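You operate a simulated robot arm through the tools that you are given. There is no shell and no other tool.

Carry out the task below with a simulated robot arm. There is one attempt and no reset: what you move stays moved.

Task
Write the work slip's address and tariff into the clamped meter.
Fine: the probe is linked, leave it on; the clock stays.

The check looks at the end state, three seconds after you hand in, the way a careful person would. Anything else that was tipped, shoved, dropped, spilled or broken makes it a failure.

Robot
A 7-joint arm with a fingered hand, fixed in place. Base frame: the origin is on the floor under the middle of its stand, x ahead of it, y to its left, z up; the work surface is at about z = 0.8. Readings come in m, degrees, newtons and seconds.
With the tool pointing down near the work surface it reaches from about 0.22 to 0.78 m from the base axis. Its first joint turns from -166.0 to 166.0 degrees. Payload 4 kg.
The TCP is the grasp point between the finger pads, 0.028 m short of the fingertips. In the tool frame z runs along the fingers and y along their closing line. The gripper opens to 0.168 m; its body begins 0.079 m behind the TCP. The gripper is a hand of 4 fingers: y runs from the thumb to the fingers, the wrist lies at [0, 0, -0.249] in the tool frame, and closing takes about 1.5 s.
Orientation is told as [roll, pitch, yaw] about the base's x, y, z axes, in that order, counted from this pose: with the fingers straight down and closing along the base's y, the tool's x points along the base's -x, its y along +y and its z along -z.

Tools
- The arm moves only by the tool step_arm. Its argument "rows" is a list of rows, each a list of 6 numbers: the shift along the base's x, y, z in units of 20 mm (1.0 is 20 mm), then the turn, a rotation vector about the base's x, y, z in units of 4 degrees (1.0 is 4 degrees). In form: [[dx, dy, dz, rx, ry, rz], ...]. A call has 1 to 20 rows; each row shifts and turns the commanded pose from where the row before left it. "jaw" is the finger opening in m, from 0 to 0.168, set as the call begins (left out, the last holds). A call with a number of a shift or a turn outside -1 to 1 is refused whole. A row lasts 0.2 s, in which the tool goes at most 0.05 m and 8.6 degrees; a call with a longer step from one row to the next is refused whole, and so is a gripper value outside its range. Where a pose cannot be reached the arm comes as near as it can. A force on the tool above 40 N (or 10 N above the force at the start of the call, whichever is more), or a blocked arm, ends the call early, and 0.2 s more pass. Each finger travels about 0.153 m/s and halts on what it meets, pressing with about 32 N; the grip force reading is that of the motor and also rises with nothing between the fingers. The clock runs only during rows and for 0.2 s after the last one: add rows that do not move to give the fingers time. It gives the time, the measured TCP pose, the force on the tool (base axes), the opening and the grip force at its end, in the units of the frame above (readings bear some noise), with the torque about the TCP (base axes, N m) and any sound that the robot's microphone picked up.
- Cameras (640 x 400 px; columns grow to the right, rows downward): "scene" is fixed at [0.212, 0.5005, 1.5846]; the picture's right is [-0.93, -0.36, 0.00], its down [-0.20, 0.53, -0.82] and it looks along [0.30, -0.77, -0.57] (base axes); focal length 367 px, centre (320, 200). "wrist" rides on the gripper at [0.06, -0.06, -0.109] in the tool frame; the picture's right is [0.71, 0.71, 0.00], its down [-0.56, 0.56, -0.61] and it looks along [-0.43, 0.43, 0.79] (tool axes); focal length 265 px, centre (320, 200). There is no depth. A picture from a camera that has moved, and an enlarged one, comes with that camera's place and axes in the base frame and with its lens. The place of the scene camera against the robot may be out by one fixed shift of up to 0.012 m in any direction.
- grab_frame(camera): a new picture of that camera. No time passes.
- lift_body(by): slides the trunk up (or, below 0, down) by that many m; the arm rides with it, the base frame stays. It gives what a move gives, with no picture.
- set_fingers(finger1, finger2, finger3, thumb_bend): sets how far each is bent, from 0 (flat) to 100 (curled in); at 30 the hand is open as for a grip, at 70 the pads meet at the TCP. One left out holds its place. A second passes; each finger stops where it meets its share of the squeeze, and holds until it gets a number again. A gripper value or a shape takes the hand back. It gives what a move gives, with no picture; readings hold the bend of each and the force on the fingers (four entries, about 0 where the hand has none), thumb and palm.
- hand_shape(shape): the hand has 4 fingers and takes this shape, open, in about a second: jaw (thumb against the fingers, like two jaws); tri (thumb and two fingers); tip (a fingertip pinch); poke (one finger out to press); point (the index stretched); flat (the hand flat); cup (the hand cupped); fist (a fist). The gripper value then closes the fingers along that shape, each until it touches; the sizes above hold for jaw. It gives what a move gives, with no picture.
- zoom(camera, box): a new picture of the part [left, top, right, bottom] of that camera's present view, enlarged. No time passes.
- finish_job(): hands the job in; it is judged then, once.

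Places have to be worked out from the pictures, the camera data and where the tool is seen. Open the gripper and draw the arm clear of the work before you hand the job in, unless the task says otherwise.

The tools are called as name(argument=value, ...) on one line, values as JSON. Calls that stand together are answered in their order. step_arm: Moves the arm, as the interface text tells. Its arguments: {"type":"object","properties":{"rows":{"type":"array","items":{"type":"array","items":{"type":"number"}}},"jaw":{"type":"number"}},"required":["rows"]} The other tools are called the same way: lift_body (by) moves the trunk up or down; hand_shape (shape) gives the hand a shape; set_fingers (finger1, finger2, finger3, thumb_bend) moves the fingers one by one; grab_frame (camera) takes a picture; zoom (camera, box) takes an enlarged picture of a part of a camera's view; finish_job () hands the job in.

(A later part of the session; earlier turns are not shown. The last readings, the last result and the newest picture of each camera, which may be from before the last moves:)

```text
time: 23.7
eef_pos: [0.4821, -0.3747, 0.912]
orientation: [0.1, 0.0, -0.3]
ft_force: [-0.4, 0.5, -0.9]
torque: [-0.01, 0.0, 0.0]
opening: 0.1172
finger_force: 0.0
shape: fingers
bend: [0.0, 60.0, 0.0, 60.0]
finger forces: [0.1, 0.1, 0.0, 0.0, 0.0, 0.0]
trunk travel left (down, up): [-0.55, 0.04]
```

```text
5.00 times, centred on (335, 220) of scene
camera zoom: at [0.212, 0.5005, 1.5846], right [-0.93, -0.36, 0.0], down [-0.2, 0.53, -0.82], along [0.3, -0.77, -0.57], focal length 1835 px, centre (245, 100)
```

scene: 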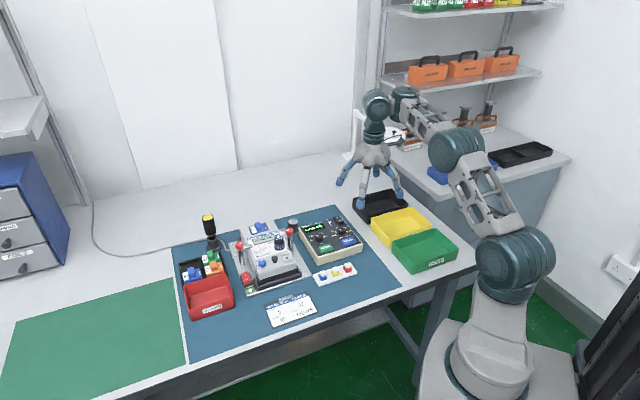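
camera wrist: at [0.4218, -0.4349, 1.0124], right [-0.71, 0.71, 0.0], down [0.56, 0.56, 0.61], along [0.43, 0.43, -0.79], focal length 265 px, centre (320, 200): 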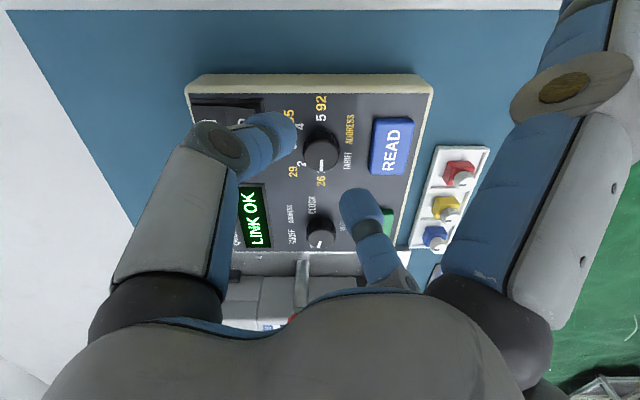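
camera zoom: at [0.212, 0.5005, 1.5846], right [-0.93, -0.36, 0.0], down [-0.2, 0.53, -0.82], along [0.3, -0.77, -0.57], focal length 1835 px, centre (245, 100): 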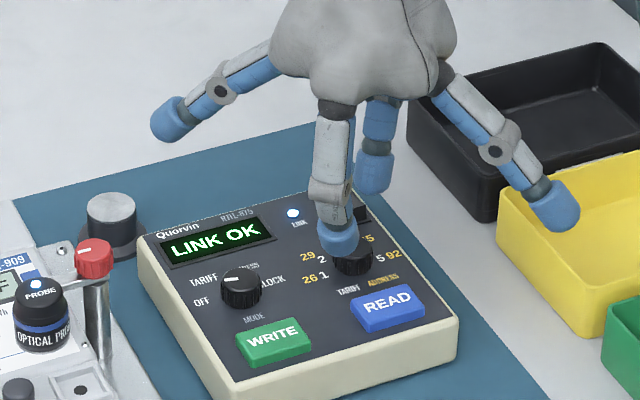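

The pointer rests on 3/57. I lower back down, regrip, and turn a further −90° toward 5/92.

step_arm(rows=[[-0.02, 0.02, -0.75, 0, 0, 0], [0, 0, -0.75, 0, 0, 0], [0, 0, 0, 0, 0, 0]])

set_fingers(finger2=70, thumb_bend=70)

step_arm(rows=[[0, 0, 0, 0, 0, -0.94], [0, 0, 0, 0, 0, -0.94], [0, 0, 0, 0, 0, -0.94], [0, 0, 0, 0, 0, -0.94], [0, 0, 0, 0, 0, -0.94], [0, 0, 0, 0, 0, -0.94], [0, 0, 0, 0, 0, -0.94], [0, 0, 0, 0, 0, -0.94], [0, 0, 0, 0, 0, -0.94], [0, 0, 0, 0, 0, -0.94], [0, 0, 0, 0, 0, -0.94], [0, 0, 0, 0, 0, -0.94]])

zoom(camera="wrist", box=[210, 60, 430, 260])

```text
time: 24.5
eef_pos: [0.4806, -0.3748, 0.8822]
orientation: [-0.1, 0.1, -0.4]
ft_force: [0.2, 0.0, 0.0]
torque: [-0.01, 0.0, 0.02]
opening: 0.1174
finger_force: 0.0
shape: fingers
bend: [0.0, 60.0, 0.0, 60.0]
finger forces: [0.0, 0.0, 0.0, 0.0, 0.0, 0.0]
trunk travel left (down, up): [-0.55, 0.04]
```

```text
time: 25.5
eef_pos: [0.481, -0.3734, 0.8819]
orientation: [0.0, 0.0, -0.4]
ft_force: [0.1, -0.8, 0.6]
torque: [0.0, -0.03, 0.01]
opening: 0.1142
finger_force: 5.2
shape: fingers
bend: [0.0, 65.0, 0.0, 66.0]
finger forces: [0.0, 5.0, 0.1, 0.0, 5.7, 0.0]
trunk travel left (down, up): [-0.55, 0.04]
```

```text
time: 28.1
eef_pos: [0.4816, -0.3737, 0.8836]
orientation: [0.0, 0.0, -45.6]
ft_force: [-1.9, 0.9, 3.0]
torque: [0.03, 0.08, -0.01]
opening: 0.1142
finger_force: 5.8
shape: fingers
bend: [0.0, 65.0, 0.0, 67.0]
finger forces: [0.1, 5.5, 0.0, 0.1, 6.3, 0.1]
trunk travel left (down, up): [-0.55, 0.04]
```

```text
2.00 times, centred on (320, 160) of wrist
camera zoom: at [0.3954, -0.3741, 0.9922], right [0.01, 1.0, 0.0], down [0.79, -0.01, 0.61], along [0.61, -0.01, -0.79], focal length 531 px, centre (320, 280)
```

zoom: 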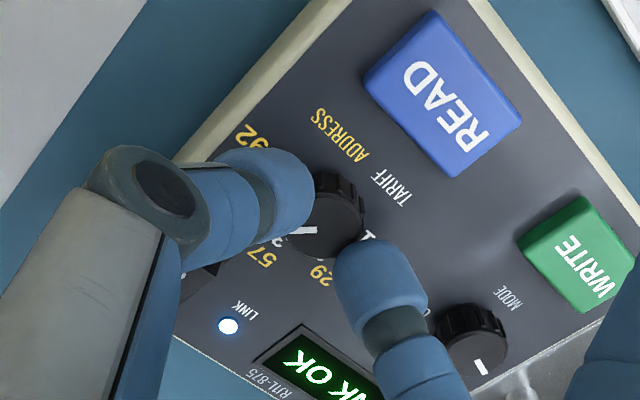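

It's at 4/65 now (pointer along base −y). I continue the last −45° to 5/92.

step_arm(rows=[[0, 0, 0, 0, 0, -0.94], [0, 0, 0, 0, 0, -0.94], [0, 0, 0, 0, 0, -0.94], [0, 0, 0, 0, 0, -0.94], [0, 0, 0, 0, 0, -0.94], [0, 0, 0, 0, 0, -0.94], [0, 0, 0, 0, 0, -0.94], [0, 0, 0, 0, 0, -0.94], [0, 0, 0, 0, 0, -0.94], [0, 0, 0, 0, 0, -0.94], [0, 0, 0, 0, 0, -0.94], [0, 0, 0, 0, 0, -0.94]])

zoom(camera="wrist", box=[210, 60, 430, 260])

zoom(camera="scene", box=[310, 200, 380, 260])

```text
time: 30.7
eef_pos: [0.4799, -0.3733, 0.8823]
orientation: [0.0, 0.0, -90.6]
ft_force: [-2.5, 2.1, 4.2]
torque: [0.08, 0.08, -0.01]
opening: 0.1142
finger_force: 6.5
shape: fingers
bend: [0.0, 65.0, 0.0, 67.0]
finger forces: [0.0, 4.8, 0.0, 0.0, 7.5, 0.0]
trunk travel left (down, up): [-0.55, 0.04]
```

```text
2.00 times, centred on (320, 160) of wrist
camera zoom: at [0.421, -0.3134, 0.9923], right [0.71, 0.7, 0.0], down [0.55, -0.56, 0.61], along [0.43, -0.44, -0.79], focal length 531 px, centre (320, 280)
```

zoom: 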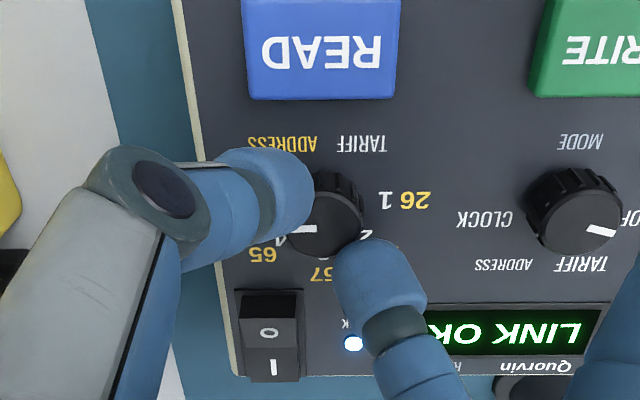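

```text
6.67 times, centred on (345, 230) of scene
camera zoom: at [0.212, 0.5005, 1.5846], right [-0.93, -0.36, 0.0], down [-0.2, 0.53, -0.82], along [0.3, -0.77, -0.57], focal length 2447 px, centre (153, 0)
```

zoom: 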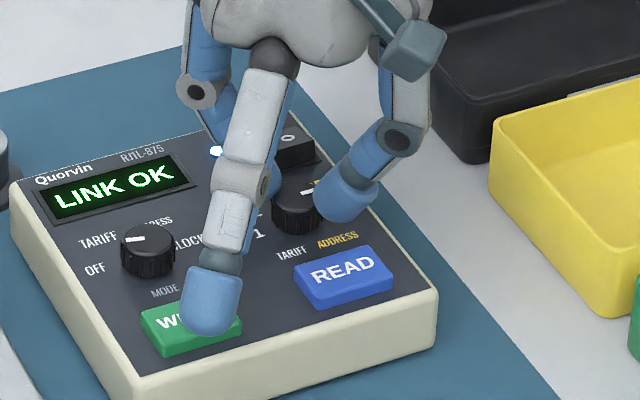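

The value knob now points to 5/92. I release, rise, and move over to the mode knob at (0.5376, −0.3166), turning back to yaw about −20°.

set_fingers(finger2=60, thumb_bend=60)

step_arm(rows=[[0, 0, 0.75, 0, 0, 0], [0, 0, 1, 0, 0, 0], [0.156, 0.157, 0, 0, 0, 0.98], [0.156, 0.157, 0, 0, 0, 0.98], [0.156, 0.157, 0, 0, 0, 0.98], [0.156, 0.157, 0, 0, 0, 0.98], [0.156, 0.157, 0, 0, 0, 0.98], [0.156, 0.157, 0, 0, 0, 0.98], [0.156, 0.157, 0, 0, 0, 0.98], [0.156, 0.157, 0, 0, 0, 0.98], [0.156, 0.157, 0, 0, 0, 0.98], [0.156, 0.157, 0, 0, 0, 0.98], [0.156, 0.157, 0, 0, 0, 0.98], [0.156, 0.157, 0, 0, 0, 0.98], [0.156, 0.157, 0, 0, 0, 0.98], [0.156, 0.157, 0, 0, 0, 0.98], [0.156, 0.157, 0, 0, 0, 0.98], [0.156, 0.157, 0, 0, 0, 0.98], [0.156, 0.157, 0, 0, 0, 0.98], [0.156, 0.157, 0, 0, 0, 0.98]])

grab_frame(camera="wrist")

zoom(camera="scene", box=[270, 180, 370, 260])

```text
time: 31.7
eef_pos: [0.4817, -0.3736, 0.8831]
orientation: [-0.1, -0.1, -90.5]
ft_force: [0.1, 0.5, 0.2]
torque: [-0.01, 0.01, -0.03]
opening: 0.1174
finger_force: 0.0
shape: fingers
bend: [0.0, 60.0, 0.0, 60.0]
finger forces: [0.0, 0.0, 0.0, 0.1, 0.0, 0.1]
trunk travel left (down, up): [-0.55, 0.04]
```

```text
time: 35.9
eef_pos: [0.5382, -0.3171, 0.9169]
orientation: [0.1, 0.0, -19.9]
ft_force: [-0.4, 0.7, 0.1]
torque: [0.02, 0.0, 0.01]
opening: 0.117
finger_force: 0.0
shape: fingers
bend: [0.0, 60.0, 0.0, 60.0]
finger forces: [0.0, 0.1, 0.0, 0.0, 0.1, 0.1]
trunk travel left (down, up): [-0.55, 0.04]
```

```text
taken
camera wrist: at [0.4601, -0.355, 1.0265], right [-0.42, 0.91, 0.0], down [0.71, 0.34, 0.61], along [0.56, 0.26, -0.79], focal length 265 px, centre (320, 200)
```

wrist: 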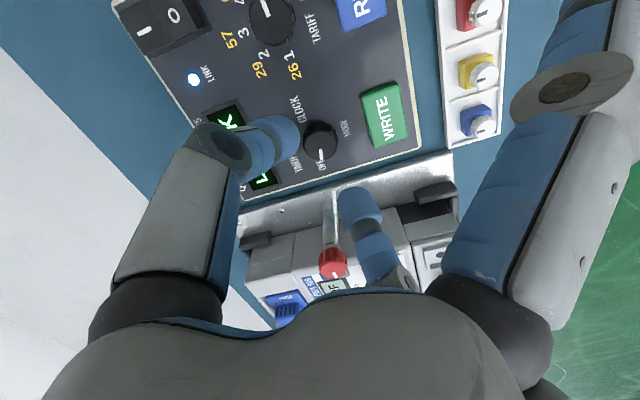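

```text
5.00 times, centred on (320, 220) of scene
camera zoom: at [0.212, 0.5005, 1.5846], right [-0.93, -0.36, 0.0], down [-0.2, 0.53, -0.82], along [0.3, -0.77, -0.57], focal length 1835 px, centre (320, 100)
```

zoom: 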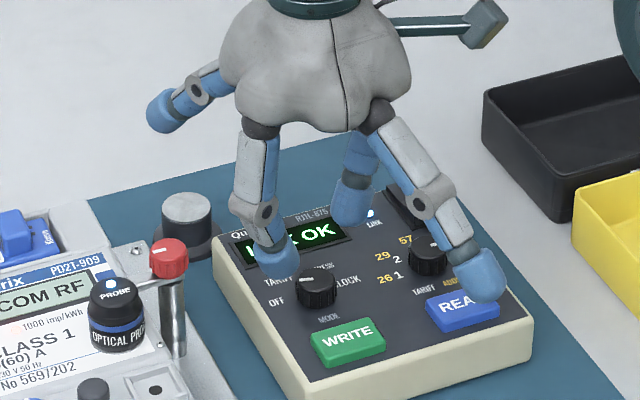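

I check the mode knob's position with a tight wrist zoom before lowering.

zoom(camera="wrist", box=[280, 100, 360, 180])

zoom(camera="wrist", box=[230, 0, 330, 80])

```text
5.00 times, centred on (320, 140) of wrist
camera zoom: at [0.4601, -0.355, 1.0265], right [-0.42, 0.91, 0.0], down [0.71, 0.34, 0.61], along [0.56, 0.26, -0.79], focal length 1327 px, centre (320, 500)
```

zoom: 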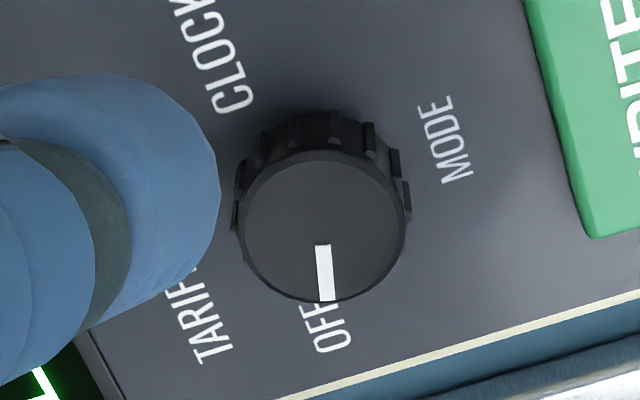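

```text
5.00 times, centred on (280, 40) of wrist
camera zoom: at [0.4601, -0.355, 1.0265], right [-0.42, 0.91, 0.0], down [0.71, 0.34, 0.61], along [0.56, 0.26, -0.79], focal length 1327 px, centre (520, 1000)
```

zoom: 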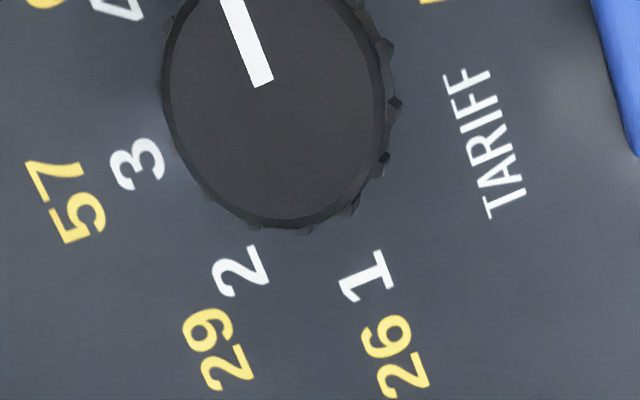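

The value knob sits squarely at 5/92, and the mode knob is centred under the TCP within about 1 mm. I lower, grip, and turn −50° to TARIFF.

step_arm(rows=[[0, 0, -0.86, 0, 0, 0], [0, 0, -0.86, 0, 0, 0], [0, 0, 0, 0, 0, 0]])

set_fingers(finger2=70, thumb_bend=70)

step_arm(rows=[[0, 0, 0, 0, 0, -0.96], [0, 0, 0, 0, 0, -0.96], [0, 0, 0, 0, 0, -0.96], [0, 0, 0, 0, 0, -0.96], [0, 0, 0, 0, 0, -0.96], [0, 0, 0, 0, 0, -0.96], [0, 0, 0, 0, 0, -0.96], [0, 0, 0, 0, 0, -0.96], [0, 0, 0, 0, 0, -0.96], [0, 0, 0, 0, 0, -0.96], [0, 0, 0, 0, 0, -0.96], [0, 0, 0, 0, 0, -0.96], [0, 0, 0, 0, 0, -0.96]])

zoom(camera="wrist", box=[210, 60, 430, 260])

zoom(camera="scene", box=[280, 200, 360, 260])

```text
time: 36.7
eef_pos: [0.5375, -0.3171, 0.8837]
orientation: [-0.1, 0.0, -19.8]
ft_force: [0.2, -0.3, -0.8]
torque: [0.0, 0.01, 0.01]
opening: 0.1171
finger_force: 0.1
shape: fingers
bend: [0.0, 60.0, 0.0, 60.0]
finger forces: [0.0, 0.2, 0.0, 0.1, 0.0, 0.0]
trunk travel left (down, up): [-0.55, 0.04]
```

```text
time: 37.7
eef_pos: [0.5366, -0.3164, 0.8848]
orientation: [-0.2, 0.0, -19.9]
ft_force: [-0.5, -3.5, 1.2]
torque: [-0.12, 0.0, 0.04]
opening: 0.1145
finger_force: 5.4
shape: fingers
bend: [0.0, 66.0, 0.0, 66.0]
finger forces: [0.0, 4.1, 0.0, 0.1, 6.8, 0.0]
trunk travel left (down, up): [-0.55, 0.04]
```

```text
time: 40.5
eef_pos: [0.5368, -0.3184, 0.8822]
orientation: [0.0, 0.0, -69.9]
ft_force: [-1.9, -0.4, 2.8]
torque: [-0.01, 0.07, -0.01]
opening: 0.1142
finger_force: 6.1
shape: fingers
bend: [0.0, 66.0, 0.0, 66.0]
finger forces: [0.0, 5.4, 0.0, 0.0, 6.1, 0.2]
trunk travel left (down, up): [-0.55, 0.04]
```

```text
2.00 times, centred on (320, 160) of wrist
camera zoom: at [0.4592, -0.2835, 0.9926], right [0.42, 0.91, 0.0], down [0.72, -0.33, 0.61], along [0.56, -0.26, -0.79], focal length 531 px, centre (320, 280)
```

zoom: 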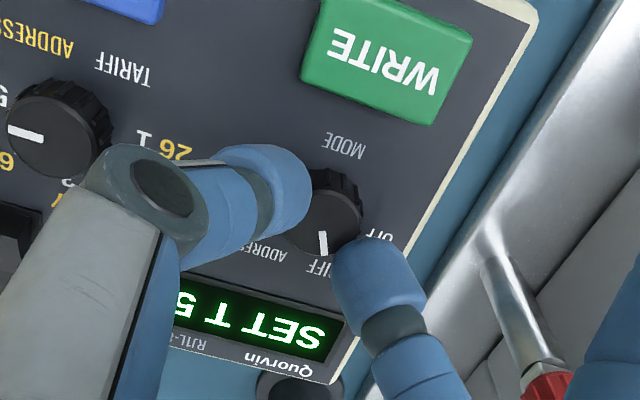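

```text
6.67 times, centred on (320, 230) of scene
camera zoom: at [0.212, 0.5005, 1.5846], right [-0.93, -0.36, 0.0], down [-0.2, 0.53, -0.82], along [0.3, -0.77, -0.57], focal length 2447 px, centre (320, 0)
```

zoom: 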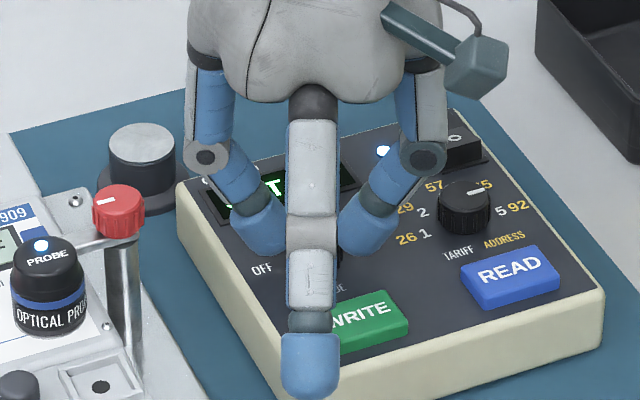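

The display reads "SET T 5" — tariff mode with value 5. I release the knob, rise clear, and shape the hand for pressing.

set_fingers(finger2=60, thumb_bend=60)

step_arm(rows=[[0, 0, 0.75, 0, 0, 0], [0, 0, 1, 0, 0, 0], [0, 0, 1, 0, 0, 0], [0, 0, 1, 0, 0, 0], [0, 0, 0, 0, 0, 0]])

hand_shape(shape="poke")

grab_frame(camera="wrist")

zoom(camera="scene", box=[260, 150, 370, 260])

```text
time: 41.5
eef_pos: [0.5361, -0.3175, 0.8835]
orientation: [-0.1, -0.2, -69.9]
ft_force: [0.6, -0.3, -0.6]
torque: [-0.03, -0.02, -0.02]
opening: 0.1175
finger_force: 0.0
shape: fingers
bend: [0.0, 60.0, 0.0, 60.0]
finger forces: [0.1, 0.0, 0.1, 0.0, 0.0, 0.1]
trunk travel left (down, up): [-0.55, 0.04]
```

```text
time: 42.7
eef_pos: [0.5382, -0.3177, 0.9585]
orientation: [-0.1, 0.0, -69.8]
ft_force: [-0.8, 0.5, 0.1]
torque: [0.0, 0.04, -0.06]
opening: 0.1173
finger_force: 0.1
shape: fingers
bend: [0.0, 60.0, 0.0, 60.0]
finger forces: [0.0, 0.0, 0.0, 0.0, 0.1, 0.0]
trunk travel left (down, up): [-0.55, 0.04]
```

```text
time: 43.6
eef_pos: [0.5375, -0.3179, 0.9585]
orientation: [-0.1, 0.1, -69.9]
ft_force: [-0.6, 0.2, -0.7]
torque: [0.03, -0.03, 0.0]
opening: 0.0001
finger_force: 0.0
shape: poke
bend: [100.0, 100.0, 100.0, 70.0]
finger forces: [0.0, 0.1, 0.0, 0.1, 0.1, 0.0]
trunk travel left (down, up): [-0.55, 0.04]
```

```text
taken
camera wrist: at [0.4606, -0.2823, 1.0681], right [0.42, 0.91, 0.0], down [0.72, -0.33, 0.61], along [0.56, -0.26, -0.79], focal length 265 px, centre (320, 200)
```

wrist: 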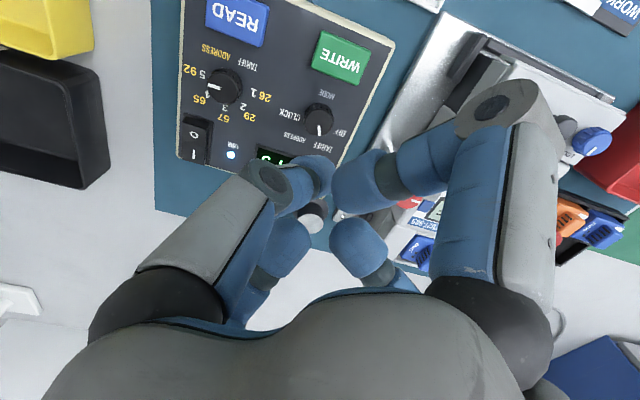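

```text
3.64 times, centred on (315, 205) of scene
camera zoom: at [0.212, 0.5005, 1.5846], right [-0.93, -0.36, 0.0], down [-0.2, 0.53, -0.82], along [0.3, -0.77, -0.57], focal length 1334 px, centre (338, 182)
```

zoom: 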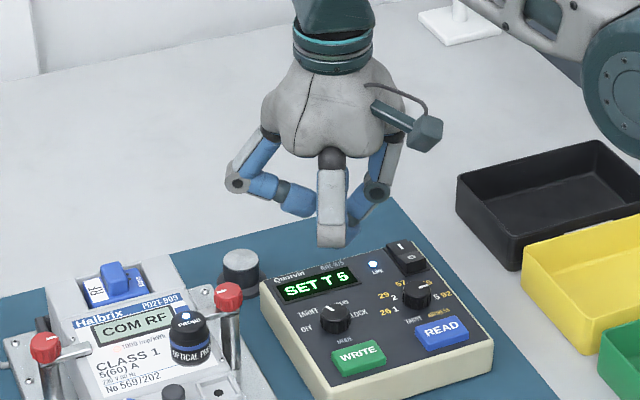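

The poke shape leaves the thumb pointing down near the TCP with the other fingers curled above it. The WRITE key centre is about (0.502, −0.286); I move over it at z≈0.91 and check.

step_arm(rows=[[-0.82, 0.83, 0, 0, 0, 0], [-0.82, 0.83, 0, 0, 0, 0], [0, 0, -0.8, 0, 0, 0], [0, 0, -0.8, 0, 0, 0], [0, 0, -0.8, 0, 0, 0], [0, 0, 0, 0, 0, 0]])

grab_frame(camera="wrist")

zoom(camera="scene", box=[280, 180, 370, 270])

```text
time: 45.0
eef_pos: [0.5053, -0.2838, 0.9119]
orientation: [0.1, -0.1, -69.9]
ft_force: [-0.1, -0.6, -0.3]
torque: [-0.01, -0.03, -0.02]
opening: 0.0
finger_force: 0.0
shape: poke
bend: [100.0, 100.0, 100.0, 70.0]
finger forces: [0.0, 0.0, 0.0, 0.0, 0.0, 0.0]
trunk travel left (down, up): [-0.55, 0.04]
```

```text
taken
camera wrist: at [0.4275, -0.2491, 1.0211], right [0.42, 0.91, 0.0], down [0.72, -0.33, 0.61], along [0.56, -0.26, -0.79], focal length 265 px, centre (320, 200)
```

wrist: 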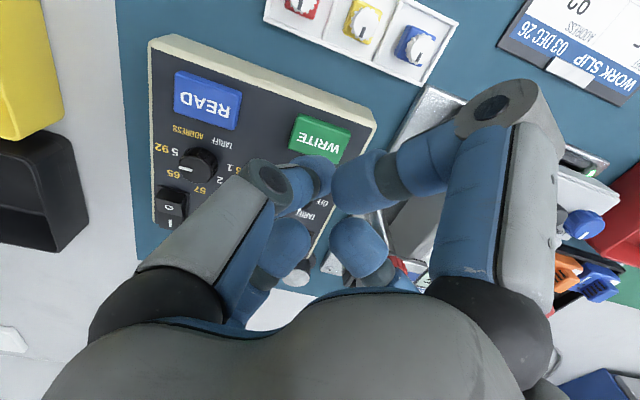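

```text
4.44 times, centred on (325, 225) of scene
camera zoom: at [0.212, 0.5005, 1.5846], right [-0.93, -0.36, 0.0], down [-0.2, 0.53, -0.82], along [0.3, -0.77, -0.57], focal length 1631 px, centre (298, 89)
```

zoom: 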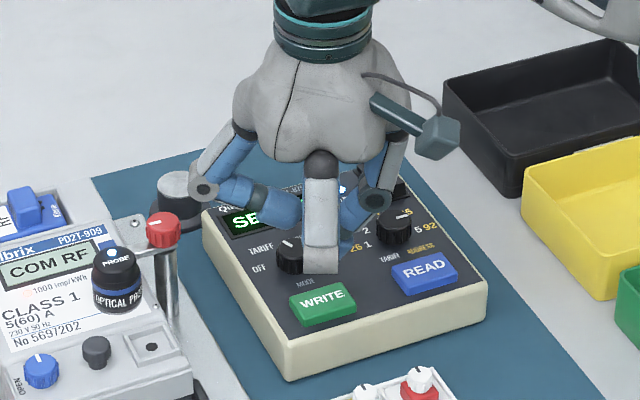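

I zoom in on the thumb tip versus the WRITE key.

zoom(camera="wrist", box=[250, 90, 400, 240])

```text
2.67 times, centred on (325, 165) of wrist
camera zoom: at [0.4275, -0.2491, 1.0211], right [0.42, 0.91, 0.0], down [0.72, -0.33, 0.61], along [0.56, -0.26, -0.79], focal length 708 px, centre (307, 293)
```

zoom: 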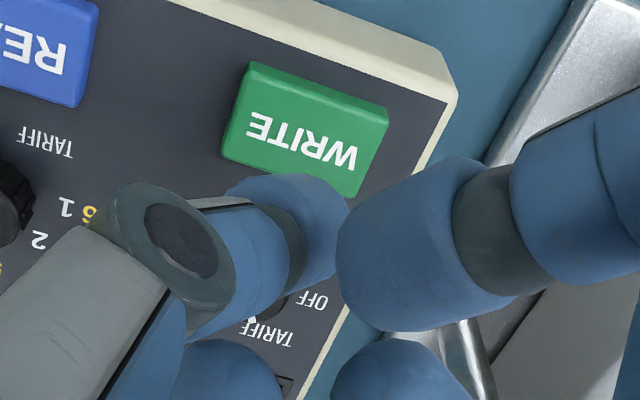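

Thumb tip lines up with the WRITE key within ~5 mm. I lower 24 mm, then approach in small steps.

step_arm(rows=[[0, 0, -0.6, 0, 0, 0], [0, 0, -0.6, 0, 0, 0], [0, 0, 0, 0, 0, 0]])

zoom(camera="wrist", box=[250, 90, 400, 240])

zoom(camera="scene", box=[290, 200, 370, 260])

```text
time: 45.8
eef_pos: [0.5056, -0.2834, 0.8875]
orientation: [0.0, 0.0, -69.9]
ft_force: [0.1, 0.4, -0.2]
torque: [-0.03, -0.02, -0.01]
opening: 0.0001
finger_force: 0.0
shape: poke
bend: [100.0, 100.0, 100.0, 70.0]
finger forces: [0.1, 0.0, 0.1, 0.0, 0.0, 0.0]
trunk travel left (down, up): [-0.55, 0.04]
```

```text
2.67 times, centred on (325, 165) of wrist
camera zoom: at [0.4281, -0.2496, 0.9968], right [0.42, 0.91, 0.0], down [0.72, -0.33, 0.61], along [0.56, -0.26, -0.79], focal length 708 px, centre (307, 293)
```

zoom: 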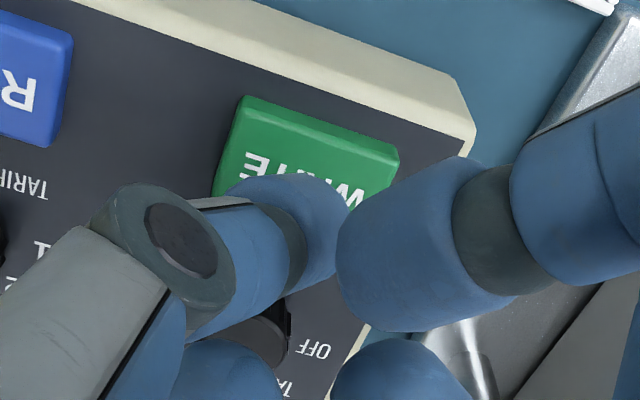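

```text
6.67 times, centred on (330, 230) of scene
camera zoom: at [0.212, 0.5005, 1.5846], right [-0.93, -0.36, 0.0], down [-0.2, 0.53, -0.82], along [0.3, -0.77, -0.57], focal length 2447 px, centre (253, 0)
```

zoom: 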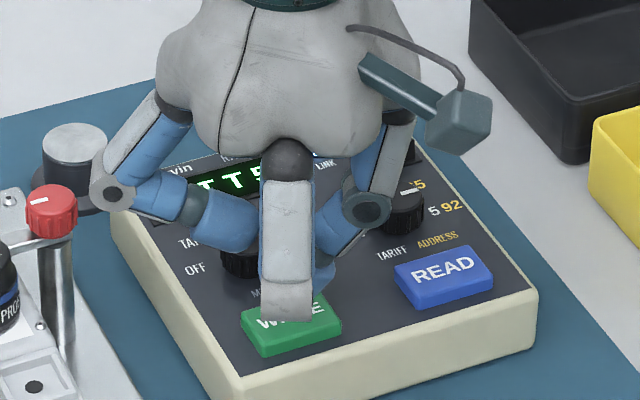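

Clear so far. I continue down in 2 mm steps, watching the force.

step_arm(rows=[[0, 0, -0.1, 0, 0, 0], [0, 0, -0.1, 0, 0, 0], [0, 0, -0.1, 0, 0, 0], [0, 0, 0, 0, 0, 0]])

zoom(camera="scene", box=[290, 200, 370, 260])

zoom(camera="wrist", box=[250, 90, 400, 240])

```text
time: 46.8
eef_pos: [0.505, -0.2851, 0.8811]
orientation: [-0.1, 0.0, -70.0]
ft_force: [-0.6, 0.3, 0.2]
torque: [0.0, 0.0, 0.0]
opening: 0.0
finger_force: 0.0
shape: poke
bend: [100.0, 100.0, 100.0, 70.0]
finger forces: [0.1, 0.0, 0.0, 0.0, 0.0, 0.0]
trunk travel left (down, up): [-0.55, 0.04]
```

```text
6.67 times, centred on (330, 230) of scene
camera zoom: at [0.212, 0.5005, 1.5846], right [-0.93, -0.36, 0.0], down [-0.2, 0.53, -0.82], along [0.3, -0.77, -0.57], focal length 2447 px, centre (253, 0)
```

zoom: 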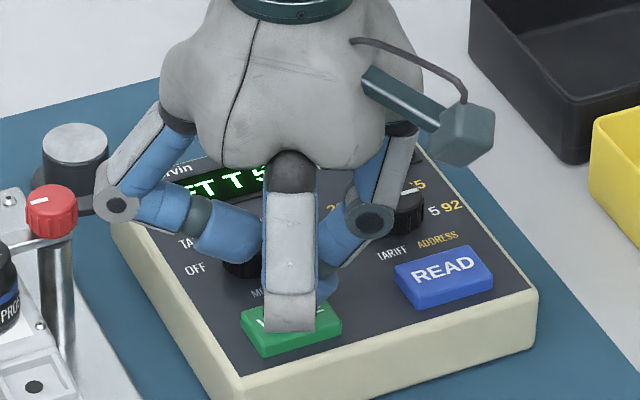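

```text
2.67 times, centred on (325, 165) of wrist
camera zoom: at [0.4268, -0.2503, 0.9904], right [0.42, 0.91, 0.0], down [0.72, -0.33, 0.61], along [0.56, -0.26, -0.79], focal length 708 px, centre (307, 293)
```

zoom: 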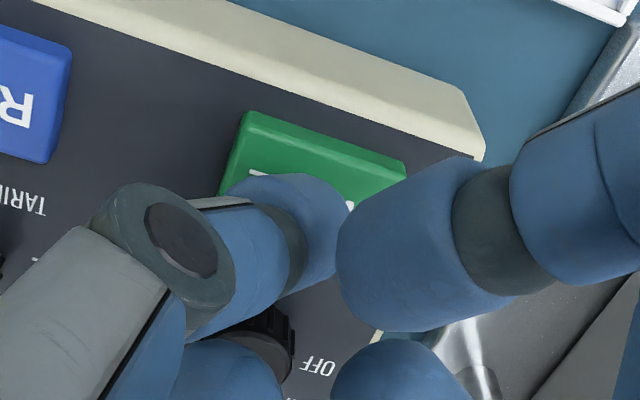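

No contact yet. The curled side finger is close above the mode knob, so I yaw −20° more (to −90°) so the knob lies between fingers, then continue down.

step_arm(rows=[[0, 0, 0.1, 0, 0, -1], [0, 0, 0, 0, 0, -1], [0, 0, 0, 0, 0, -1], [0, 0, 0, 0, 0, -1], [0, 0, 0, 0, 0, -1], [0, 0, 0, 0, 0, 0]])

grab_frame(camera="wrist")

zoom(camera="scene", box=[290, 200, 370, 260])

```text
time: 48.2
eef_pos: [0.5039, -0.2849, 0.882]
orientation: [-0.1, 0.0, -89.9]
ft_force: [-0.2, -0.2, 0.4]
torque: [0.01, -0.02, 0.02]
opening: 0.0
finger_force: 0.0
shape: poke
bend: [100.0, 100.0, 100.0, 70.0]
finger forces: [0.0, 0.1, 0.0, 0.0, 0.1, 0.0]
trunk travel left (down, up): [-0.55, 0.04]
```

```text
taken
camera wrist: at [0.4447, -0.2262, 0.9918], right [0.71, 0.71, 0.0], down [0.56, -0.56, 0.61], along [0.43, -0.43, -0.79], focal length 265 px, centre (320, 200)
```

wrist: 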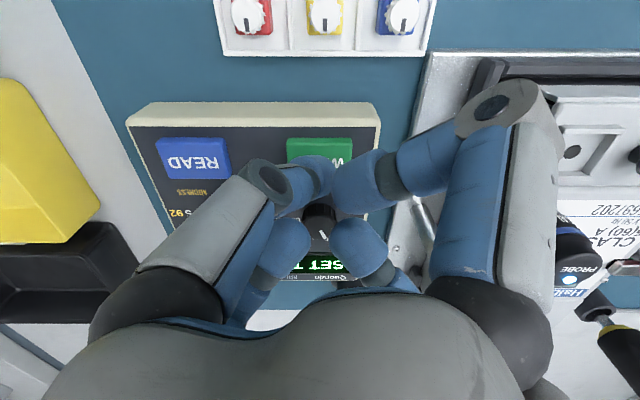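

```text
6.67 times, centred on (330, 230) of scene
camera zoom: at [0.212, 0.5005, 1.5846], right [-0.93, -0.36, 0.0], down [-0.2, 0.53, -0.82], along [0.3, -0.77, -0.57], focal length 2447 px, centre (253, 0)
```

zoom: 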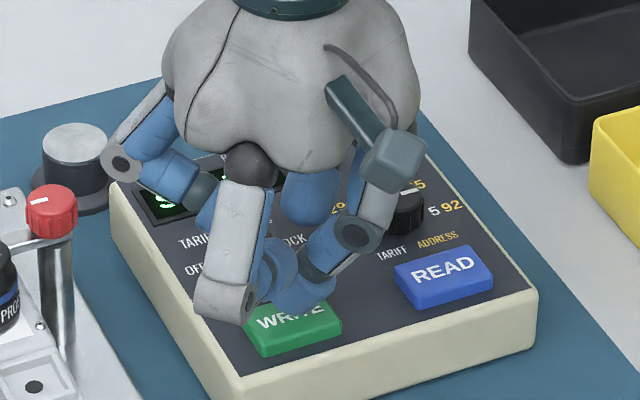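

The knob now sits between the fingers and the thumb tip is over WRITE. I continue down in 1.5 mm steps.

step_arm(rows=[[0, 0, -0.075, 0, 0, 0], [0, 0, -0.075, 0, 0, 0], [0, 0, -0.075, 0, 0, 0], [0, 0, -0.075, 0, 0, 0], [0, 0, 0, 0, 0, 0]])

zoom(camera="wrist", box=[250, 120, 400, 300])

zoom(camera="scene", box=[290, 200, 370, 260])

```text
time: 49.4
eef_pos: [0.5029, -0.2836, 0.8767]
orientation: [0.0, 0.0, -89.9]
ft_force: [-0.6, 1.1, 0.9]
torque: [0.0, 0.03, -0.02]
opening: 0.0
finger_force: 0.1
shape: poke
bend: [100.0, 100.0, 100.0, 70.0]
finger forces: [0.1, 0.1, 0.0, 0.0, 1.0, 0.1]
trunk travel left (down, up): [-0.55, 0.04]
```

```text
2.22 times, centred on (325, 210) of wrist
camera zoom: at [0.4438, -0.2255, 0.9863], right [0.71, 0.71, 0.0], down [0.56, -0.56, 0.61], along [0.43, -0.43, -0.79], focal length 590 px, centre (309, 178)
```

zoom: 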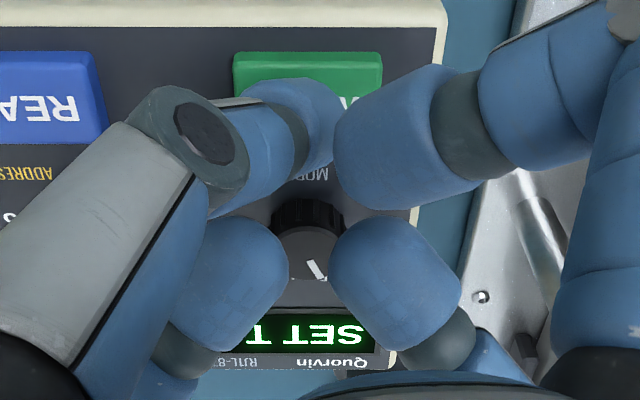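

```text
6.67 times, centred on (330, 230) of scene
camera zoom: at [0.212, 0.5005, 1.5846], right [-0.93, -0.36, 0.0], down [-0.2, 0.53, -0.82], along [0.3, -0.77, -0.57], focal length 2447 px, centre (253, 0)
```

zoom: 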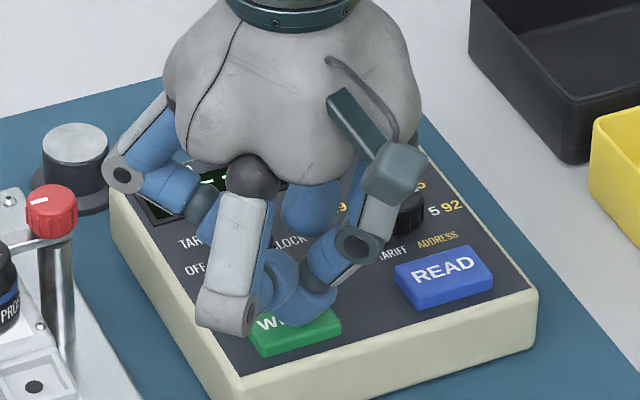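

Thumb force of 1 N: contact with the key. I press on in 1 mm steps and then look at the display.

step_arm(rows=[[0, 0, -0.05, 0, 0, 0], [0, 0, -0.05, 0, 0, 0], [0, 0, -0.05, 0, 0, 0], [0, 0, 0, 0, 0, 0]])

zoom(camera="wrist", box=[250, 120, 400, 300])

```text
time: 50.4
eef_pos: [0.5033, -0.285, 0.873]
orientation: [0.0, -0.1, -89.9]
ft_force: [-0.6, 0.4, 8.3]
torque: [-0.06, 0.04, -0.02]
opening: 0.0001
finger_force: 0.0
shape: poke
bend: [100.0, 100.0, 100.0, 70.0]
finger forces: [0.1, 0.1, 0.0, 0.0, 8.4, 0.1]
trunk travel left (down, up): [-0.55, 0.04]
heard: click
```

```text
2.22 times, centred on (325, 210) of wrist
camera zoom: at [0.4436, -0.2255, 0.9833], right [0.71, 0.71, 0.0], down [0.56, -0.56, 0.62], along [0.44, -0.43, -0.79], focal length 590 px, centre (309, 178)
```

zoom: 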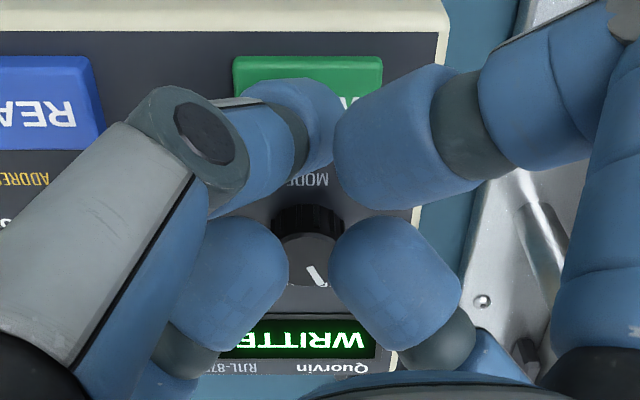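

"WRITTEN" is shown with a click. I rise clear, move back over the mode knob with yaw −20°, and reopen into the pinch configuration.

step_arm(rows=[[0, 0, 0.5, 0, 0, 0], [0, 0, 1, 0, 0, 0], [0, 0, 1, 0, 0, 0], [0, 0, 1, 0, 0, 0], [0, 0, 0.8, 0, 0, 0], [0, 0, 0, 0, 0, 0]])

step_arm(rows=[[0.095, -0.09, 0, 0, 0, 0.972], [0.095, -0.09, 0, 0, 0, 0.972], [0.095, -0.09, 0, 0, 0, 0.972], [0.095, -0.09, 0, 0, 0, 0.972], [0.095, -0.09, 0, 0, 0, 0.972], [0.095, -0.09, 0, 0, 0, 0.972], [0.095, -0.09, 0, 0, 0, 0.972], [0.095, -0.09, 0, 0, 0, 0.972], [0.095, -0.09, 0, 0, 0, 0.972], [0.095, -0.09, 0, 0, 0, 0.972], [0.095, -0.09, 0, 0, 0, 0.972], [0.095, -0.09, 0, 0, 0, 0.972], [0.095, -0.09, 0, 0, 0, 0.972], [0.095, -0.09, 0, 0, 0, 0.972], [0.095, -0.09, 0, 0, 0, 0.972], [0.095, -0.09, 0, 0, 0, 0.972], [0.095, -0.09, 0, 0, 0, 0.972], [0.095, -0.09, 0, 0, 0, 0.972], [0, 0, 0, 0, 0, 0]])

set_fingers(finger1=0, finger2=60, finger3=0, thumb_bend=60)

grab_frame(camera="wrist")

zoom(camera="scene", box=[220, 170, 380, 270])

```text
time: 51.8
eef_pos: [0.5045, -0.2844, 0.9582]
orientation: [-0.1, 0.0, -90.0]
ft_force: [-1.3, -1.1, -1.1]
torque: [0.03, 0.01, -0.02]
opening: 0.0
finger_force: 0.1
shape: poke
bend: [100.0, 100.0, 100.0, 70.0]
finger forces: [0.0, 0.1, 0.1, 0.0, 0.1, 0.0]
trunk travel left (down, up): [-0.55, 0.04]
```

```text
time: 55.8
eef_pos: [0.5391, -0.3163, 0.959]
orientation: [-0.1, 0.0, -19.7]
ft_force: [-0.6, 0.3, 0.4]
torque: [0.0, 0.01, -0.01]
opening: 0.0
finger_force: 0.1
shape: poke
bend: [100.0, 100.0, 100.0, 70.0]
finger forces: [0.1, 0.0, 0.1, 0.1, 0.0, 0.0]
trunk travel left (down, up): [-0.55, 0.04]
```

```text
time: 56.8
eef_pos: [0.5385, -0.3166, 0.9597]
orientation: [-0.1, 0.0, -19.9]
ft_force: [0.2, -0.5, 0.1]
torque: [0.02, -0.01, -0.01]
opening: 0.1174
finger_force: 0.1
shape: fingers
bend: [0.0, 60.0, 0.0, 60.0]
finger forces: [0.0, 0.0, 0.0, 0.0, 0.0, 0.1]
trunk travel left (down, up): [-0.55, 0.04]
```

```text
taken
camera wrist: at [0.4615, -0.3546, 1.069], right [-0.42, 0.91, 0.0], down [0.71, 0.34, 0.61], along [0.56, 0.26, -0.79], focal length 265 px, centre (320, 200)
```

wrist: 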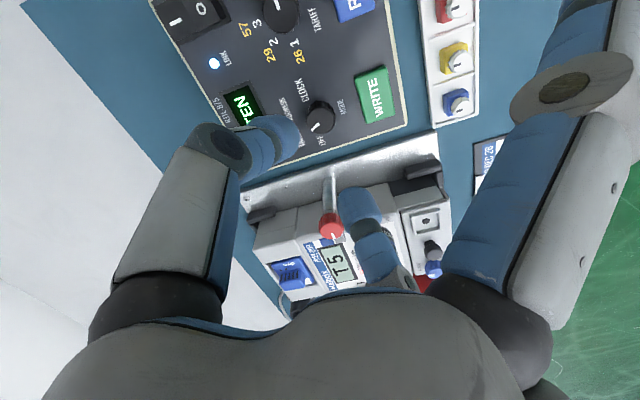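

```text
4.00 times, centred on (300, 220) of scene
camera zoom: at [0.212, 0.5005, 1.5846], right [-0.93, -0.36, 0.0], down [-0.2, 0.53, -0.82], along [0.3, -0.77, -0.57], focal length 1468 px, centre (400, 120)
```

zoom: 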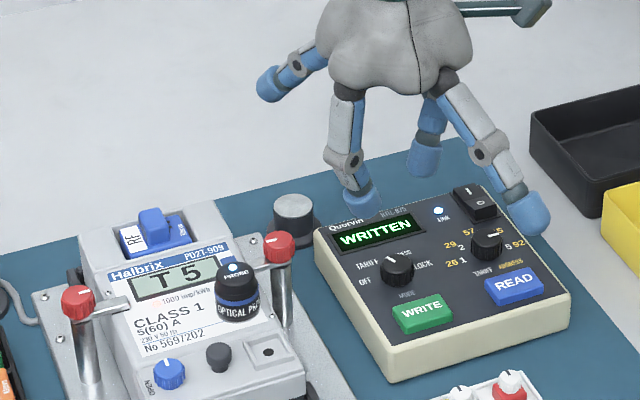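

The meter now shows "T 5". I align to the mode knob and lower back to grip height.

step_arm(rows=[[-0.04, -0.04, -0.95, 0, 0, 0], [0, 0, -0.95, 0, 0, 0], [0, 0, -0.95, 0, 0, 0], [0, 0, 0, 0, 0, 0]])

zoom(camera="wrist", box=[250, 100, 390, 220])

```text
time: 57.8
eef_pos: [0.5373, -0.3175, 0.902]
orientation: [-0.1, 0.0, -19.9]
ft_force: [-0.1, -0.7, -1.0]
torque: [0.02, -0.01, 0.0]
opening: 0.1174
finger_force: 0.1
shape: fingers
bend: [0.0, 60.0, 0.0, 60.0]
finger forces: [0.1, 0.0, 0.0, 0.0, 0.1, 0.1]
trunk travel left (down, up): [-0.55, 0.04]
```

```text
3.33 times, centred on (320, 160) of wrist
camera zoom: at [0.4603, -0.355, 1.0115], right [-0.42, 0.91, 0.0], down [0.71, 0.34, 0.61], along [0.56, 0.26, -0.79], focal length 885 px, centre (320, 333)
```

zoom: 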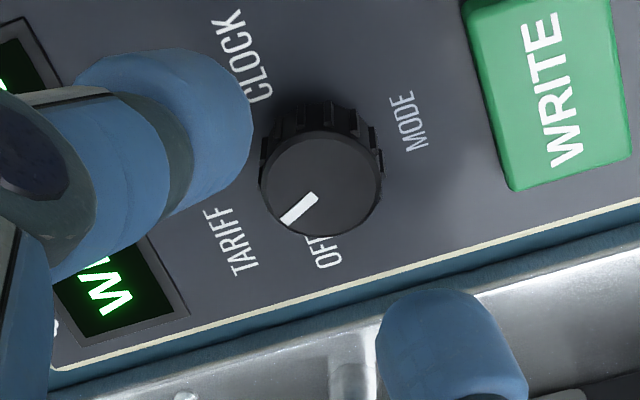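

Centred on the knob. I lower to grip height, close, and turn −50° to ADDRESS.

step_arm(rows=[[0, 0, -0.5, 0, 0, 0], [0, 0, -0.45, 0, 0, 0], [0, 0, 0, 0, 0, 0]])

set_fingers(finger2=70, thumb_bend=70)

step_arm(rows=[[0, 0, 0, 0, 0, -0.96], [0, 0, 0, 0, 0, -0.96], [0, 0, 0, 0, 0, -0.96], [0, 0, 0, 0, 0, -0.96], [0, 0, 0, 0, 0, -0.96], [0, 0, 0, 0, 0, -0.96], [0, 0, 0, 0, 0, -0.96], [0, 0, 0, 0, 0, -0.96], [0, 0, 0, 0, 0, -0.96], [0, 0, 0, 0, 0, -0.96], [0, 0, 0, 0, 0, -0.96], [0, 0, 0, 0, 0, -0.96], [0, 0, 0, 0, 0, -0.96]])

zoom(camera="wrist", box=[210, 60, 430, 260])

zoom(camera="scene", box=[280, 200, 360, 260])

```text
time: 58.6
eef_pos: [0.5369, -0.3184, 0.8827]
orientation: [-0.2, 0.0, -19.8]
ft_force: [-0.6, -0.2, -0.1]
torque: [0.04, 0.02, 0.0]
opening: 0.1173
finger_force: 0.0
shape: fingers
bend: [0.0, 60.0, 0.0, 60.0]
finger forces: [0.0, 0.1, 0.0, 0.0, 0.0, 0.1]
trunk travel left (down, up): [-0.55, 0.04]
```

```text
time: 59.6
eef_pos: [0.5361, -0.3186, 0.8835]
orientation: [-0.1, 0.0, -19.9]
ft_force: [-0.4, -2.9, 0.9]
torque: [-0.05, 0.0, -0.01]
opening: 0.1145
finger_force: 5.2
shape: fingers
bend: [0.0, 65.0, 0.0, 66.0]
finger forces: [0.0, 4.5, 0.0, 0.1, 5.7, 0.0]
trunk travel left (down, up): [-0.55, 0.04]
```

```text
time: 62.4
eef_pos: [0.5368, -0.3175, 0.8843]
orientation: [-0.1, 0.0, -69.8]
ft_force: [-5.4, -1.5, 5.3]
torque: [-0.1, 0.16, 0.0]
opening: 0.1143
finger_force: 6.4
shape: fingers
bend: [0.0, 66.0, 0.0, 66.0]
finger forces: [0.0, 3.7, 0.1, 0.0, 9.5, 0.0]
trunk travel left (down, up): [-0.55, 0.04]
```

```text
2.00 times, centred on (320, 160) of wrist
camera zoom: at [0.4597, -0.2835, 0.9926], right [0.42, 0.91, 0.0], down [0.72, -0.33, 0.61], along [0.56, -0.26, -0.79], focal length 531 px, centre (320, 280)
```

zoom: 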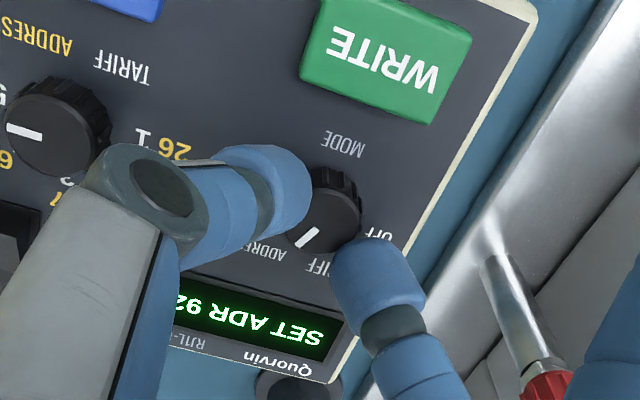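

```text
6.67 times, centred on (320, 230) of scene
camera zoom: at [0.212, 0.5005, 1.5846], right [-0.93, -0.36, 0.0], down [-0.2, 0.53, -0.82], along [0.3, -0.77, -0.57], focal length 2447 px, centre (320, 0)
```

zoom: 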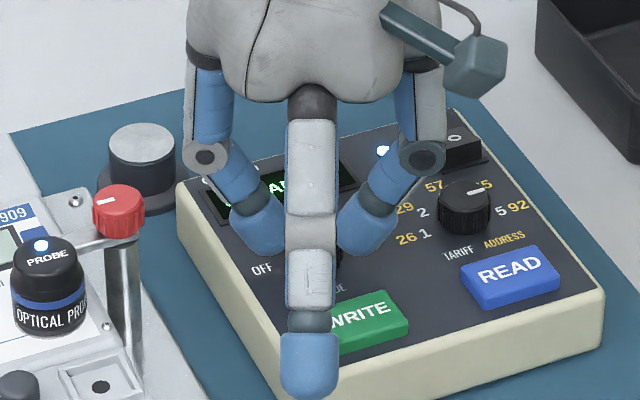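

"SET ADR 92" is on the display. I release, rise, go to the poke shape, and move above WRITE with yaw −90°.

set_fingers(finger2=60, thumb_bend=60)

step_arm(rows=[[0, 0, 0.75, 0, 0, 0], [0, 0, 1, 0, 0, 0], [0, 0, 1, 0, 0, 0], [0, 0, 1, 0, 0, 0], [0, 0, 0, 0, 0, 0]])

hand_shape(shape="poke")

step_arm(rows=[[-0.34, 0.34, 0, 0, 0, -1], [-0.34, 0.34, 0, 0, 0, -1], [-0.34, 0.34, 0, 0, 0, -1], [-0.34, 0.34, 0, 0, 0, -1], [-0.34, 0.34, 0, 0, 0, -1], [0, 0, 0, 0, 0, 0]])

grab_frame(camera="wrist")

zoom(camera="scene", box=[220, 170, 380, 270])

```text
time: 63.4
eef_pos: [0.538, -0.3179, 0.8822]
orientation: [-0.2, 0.0, -69.8]
ft_force: [0.3, 0.0, -0.8]
torque: [-0.02, 0.01, 0.02]
opening: 0.1173
finger_force: 0.1
shape: fingers
bend: [0.0, 60.0, 0.0, 60.0]
finger forces: [0.0, 0.0, 0.1, 0.1, 0.1, 0.1]
trunk travel left (down, up): [-0.55, 0.04]
```

```text
time: 64.6
eef_pos: [0.5383, -0.3181, 0.9564]
orientation: [-0.1, -0.1, -69.8]
ft_force: [0.3, -0.5, -0.6]
torque: [-0.03, 0.01, 0.03]
opening: 0.1172
finger_force: 0.1
shape: fingers
bend: [0.0, 60.0, 0.0, 60.0]
finger forces: [0.0, 0.0, 0.0, 0.0, 0.0, 0.0]
trunk travel left (down, up): [-0.55, 0.04]
```

```text
time: 65.5
eef_pos: [0.537, -0.3184, 0.9564]
orientation: [-0.2, 0.0, -69.8]
ft_force: [-0.1, 0.5, 0.1]
torque: [0.01, 0.02, 0.02]
opening: 0.0002
finger_force: 0.0
shape: poke
bend: [100.0, 100.0, 100.0, 70.0]
finger forces: [0.0, 0.1, 0.0, 0.0, 0.0, 0.0]
trunk travel left (down, up): [-0.55, 0.04]
```

```text
time: 66.9
eef_pos: [0.5041, -0.2827, 0.9576]
orientation: [0.0, -0.1, -89.8]
ft_force: [-0.7, -0.3, 0.9]
torque: [-0.04, 0.0, -0.01]
opening: 0.0
finger_force: 0.1
shape: poke
bend: [100.0, 100.0, 100.0, 70.0]
finger forces: [0.0, 0.1, 0.0, 0.0, 0.0, 0.0]
trunk travel left (down, up): [-0.55, 0.04]
```

```text
taken
camera wrist: at [0.4431, -0.2241, 1.0677], right [0.7, 0.71, 0.0], down [0.56, -0.56, 0.61], along [0.44, -0.43, -0.79], focal length 265 px, centre (320, 200)
```

wrist: 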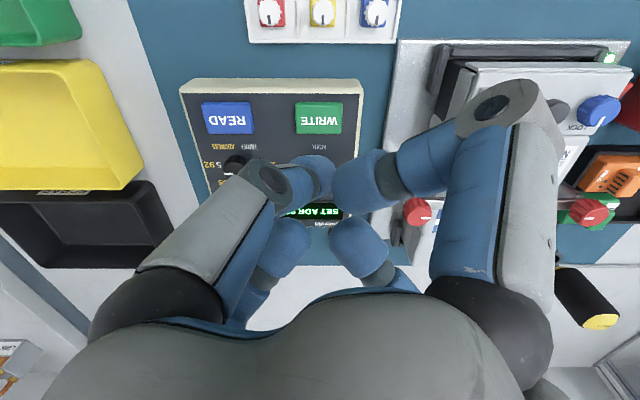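

```text
4.00 times, centred on (300, 220) of scene
camera zoom: at [0.212, 0.5005, 1.5846], right [-0.93, -0.36, 0.0], down [-0.2, 0.53, -0.82], along [0.3, -0.77, -0.57], focal length 1468 px, centre (400, 120)
```

zoom: 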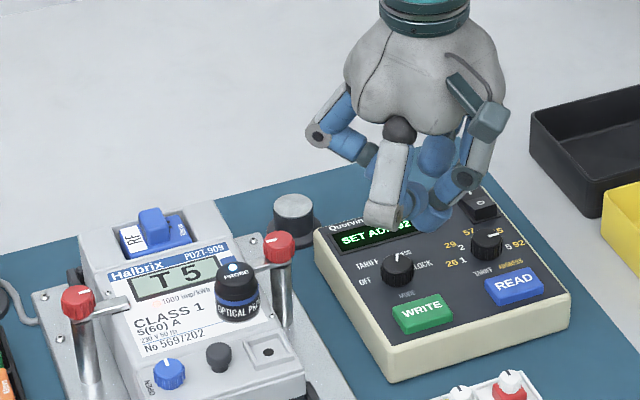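

The programmer still shows "SET ADR 92" and the TCP is above WRITE. I descend to just above the key, as before.

step_arm(rows=[[-0.02, -0.09, -0.8, 0, 0, 0], [0, 0, -1, 0, 0, 0], [0, 0, -1, 0, 0, 0], [0, 0, -0.8, 0, 0, 0], [0, 0, -0.3, 0, 0, 0], [0, 0, 0, 0, 0, 0]])

zoom(camera="wrist", box=[250, 120, 400, 300])

```text
time: 68.3
eef_pos: [0.5032, -0.2858, 0.8799]
orientation: [0.0, 0.0, -89.8]
ft_force: [-0.6, 0.5, 0.0]
torque: [0.04, -0.02, 0.03]
opening: 0.0001
finger_force: 0.0
shape: poke
bend: [100.0, 100.0, 100.0, 70.0]
finger forces: [0.1, 0.1, 0.0, 0.0, 0.0, 0.0]
trunk travel left (down, up): [-0.55, 0.04]
```

```text
2.22 times, centred on (325, 210) of wrist
camera zoom: at [0.4429, -0.2275, 0.9893], right [0.7, 0.71, 0.0], down [0.56, -0.56, 0.61], along [0.44, -0.43, -0.79], focal length 590 px, centre (309, 178)
```

zoom: 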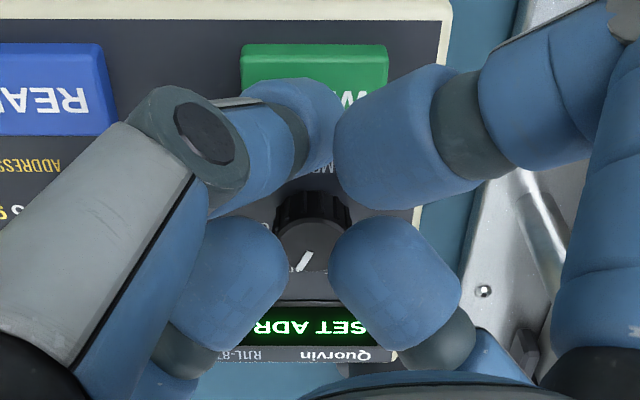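

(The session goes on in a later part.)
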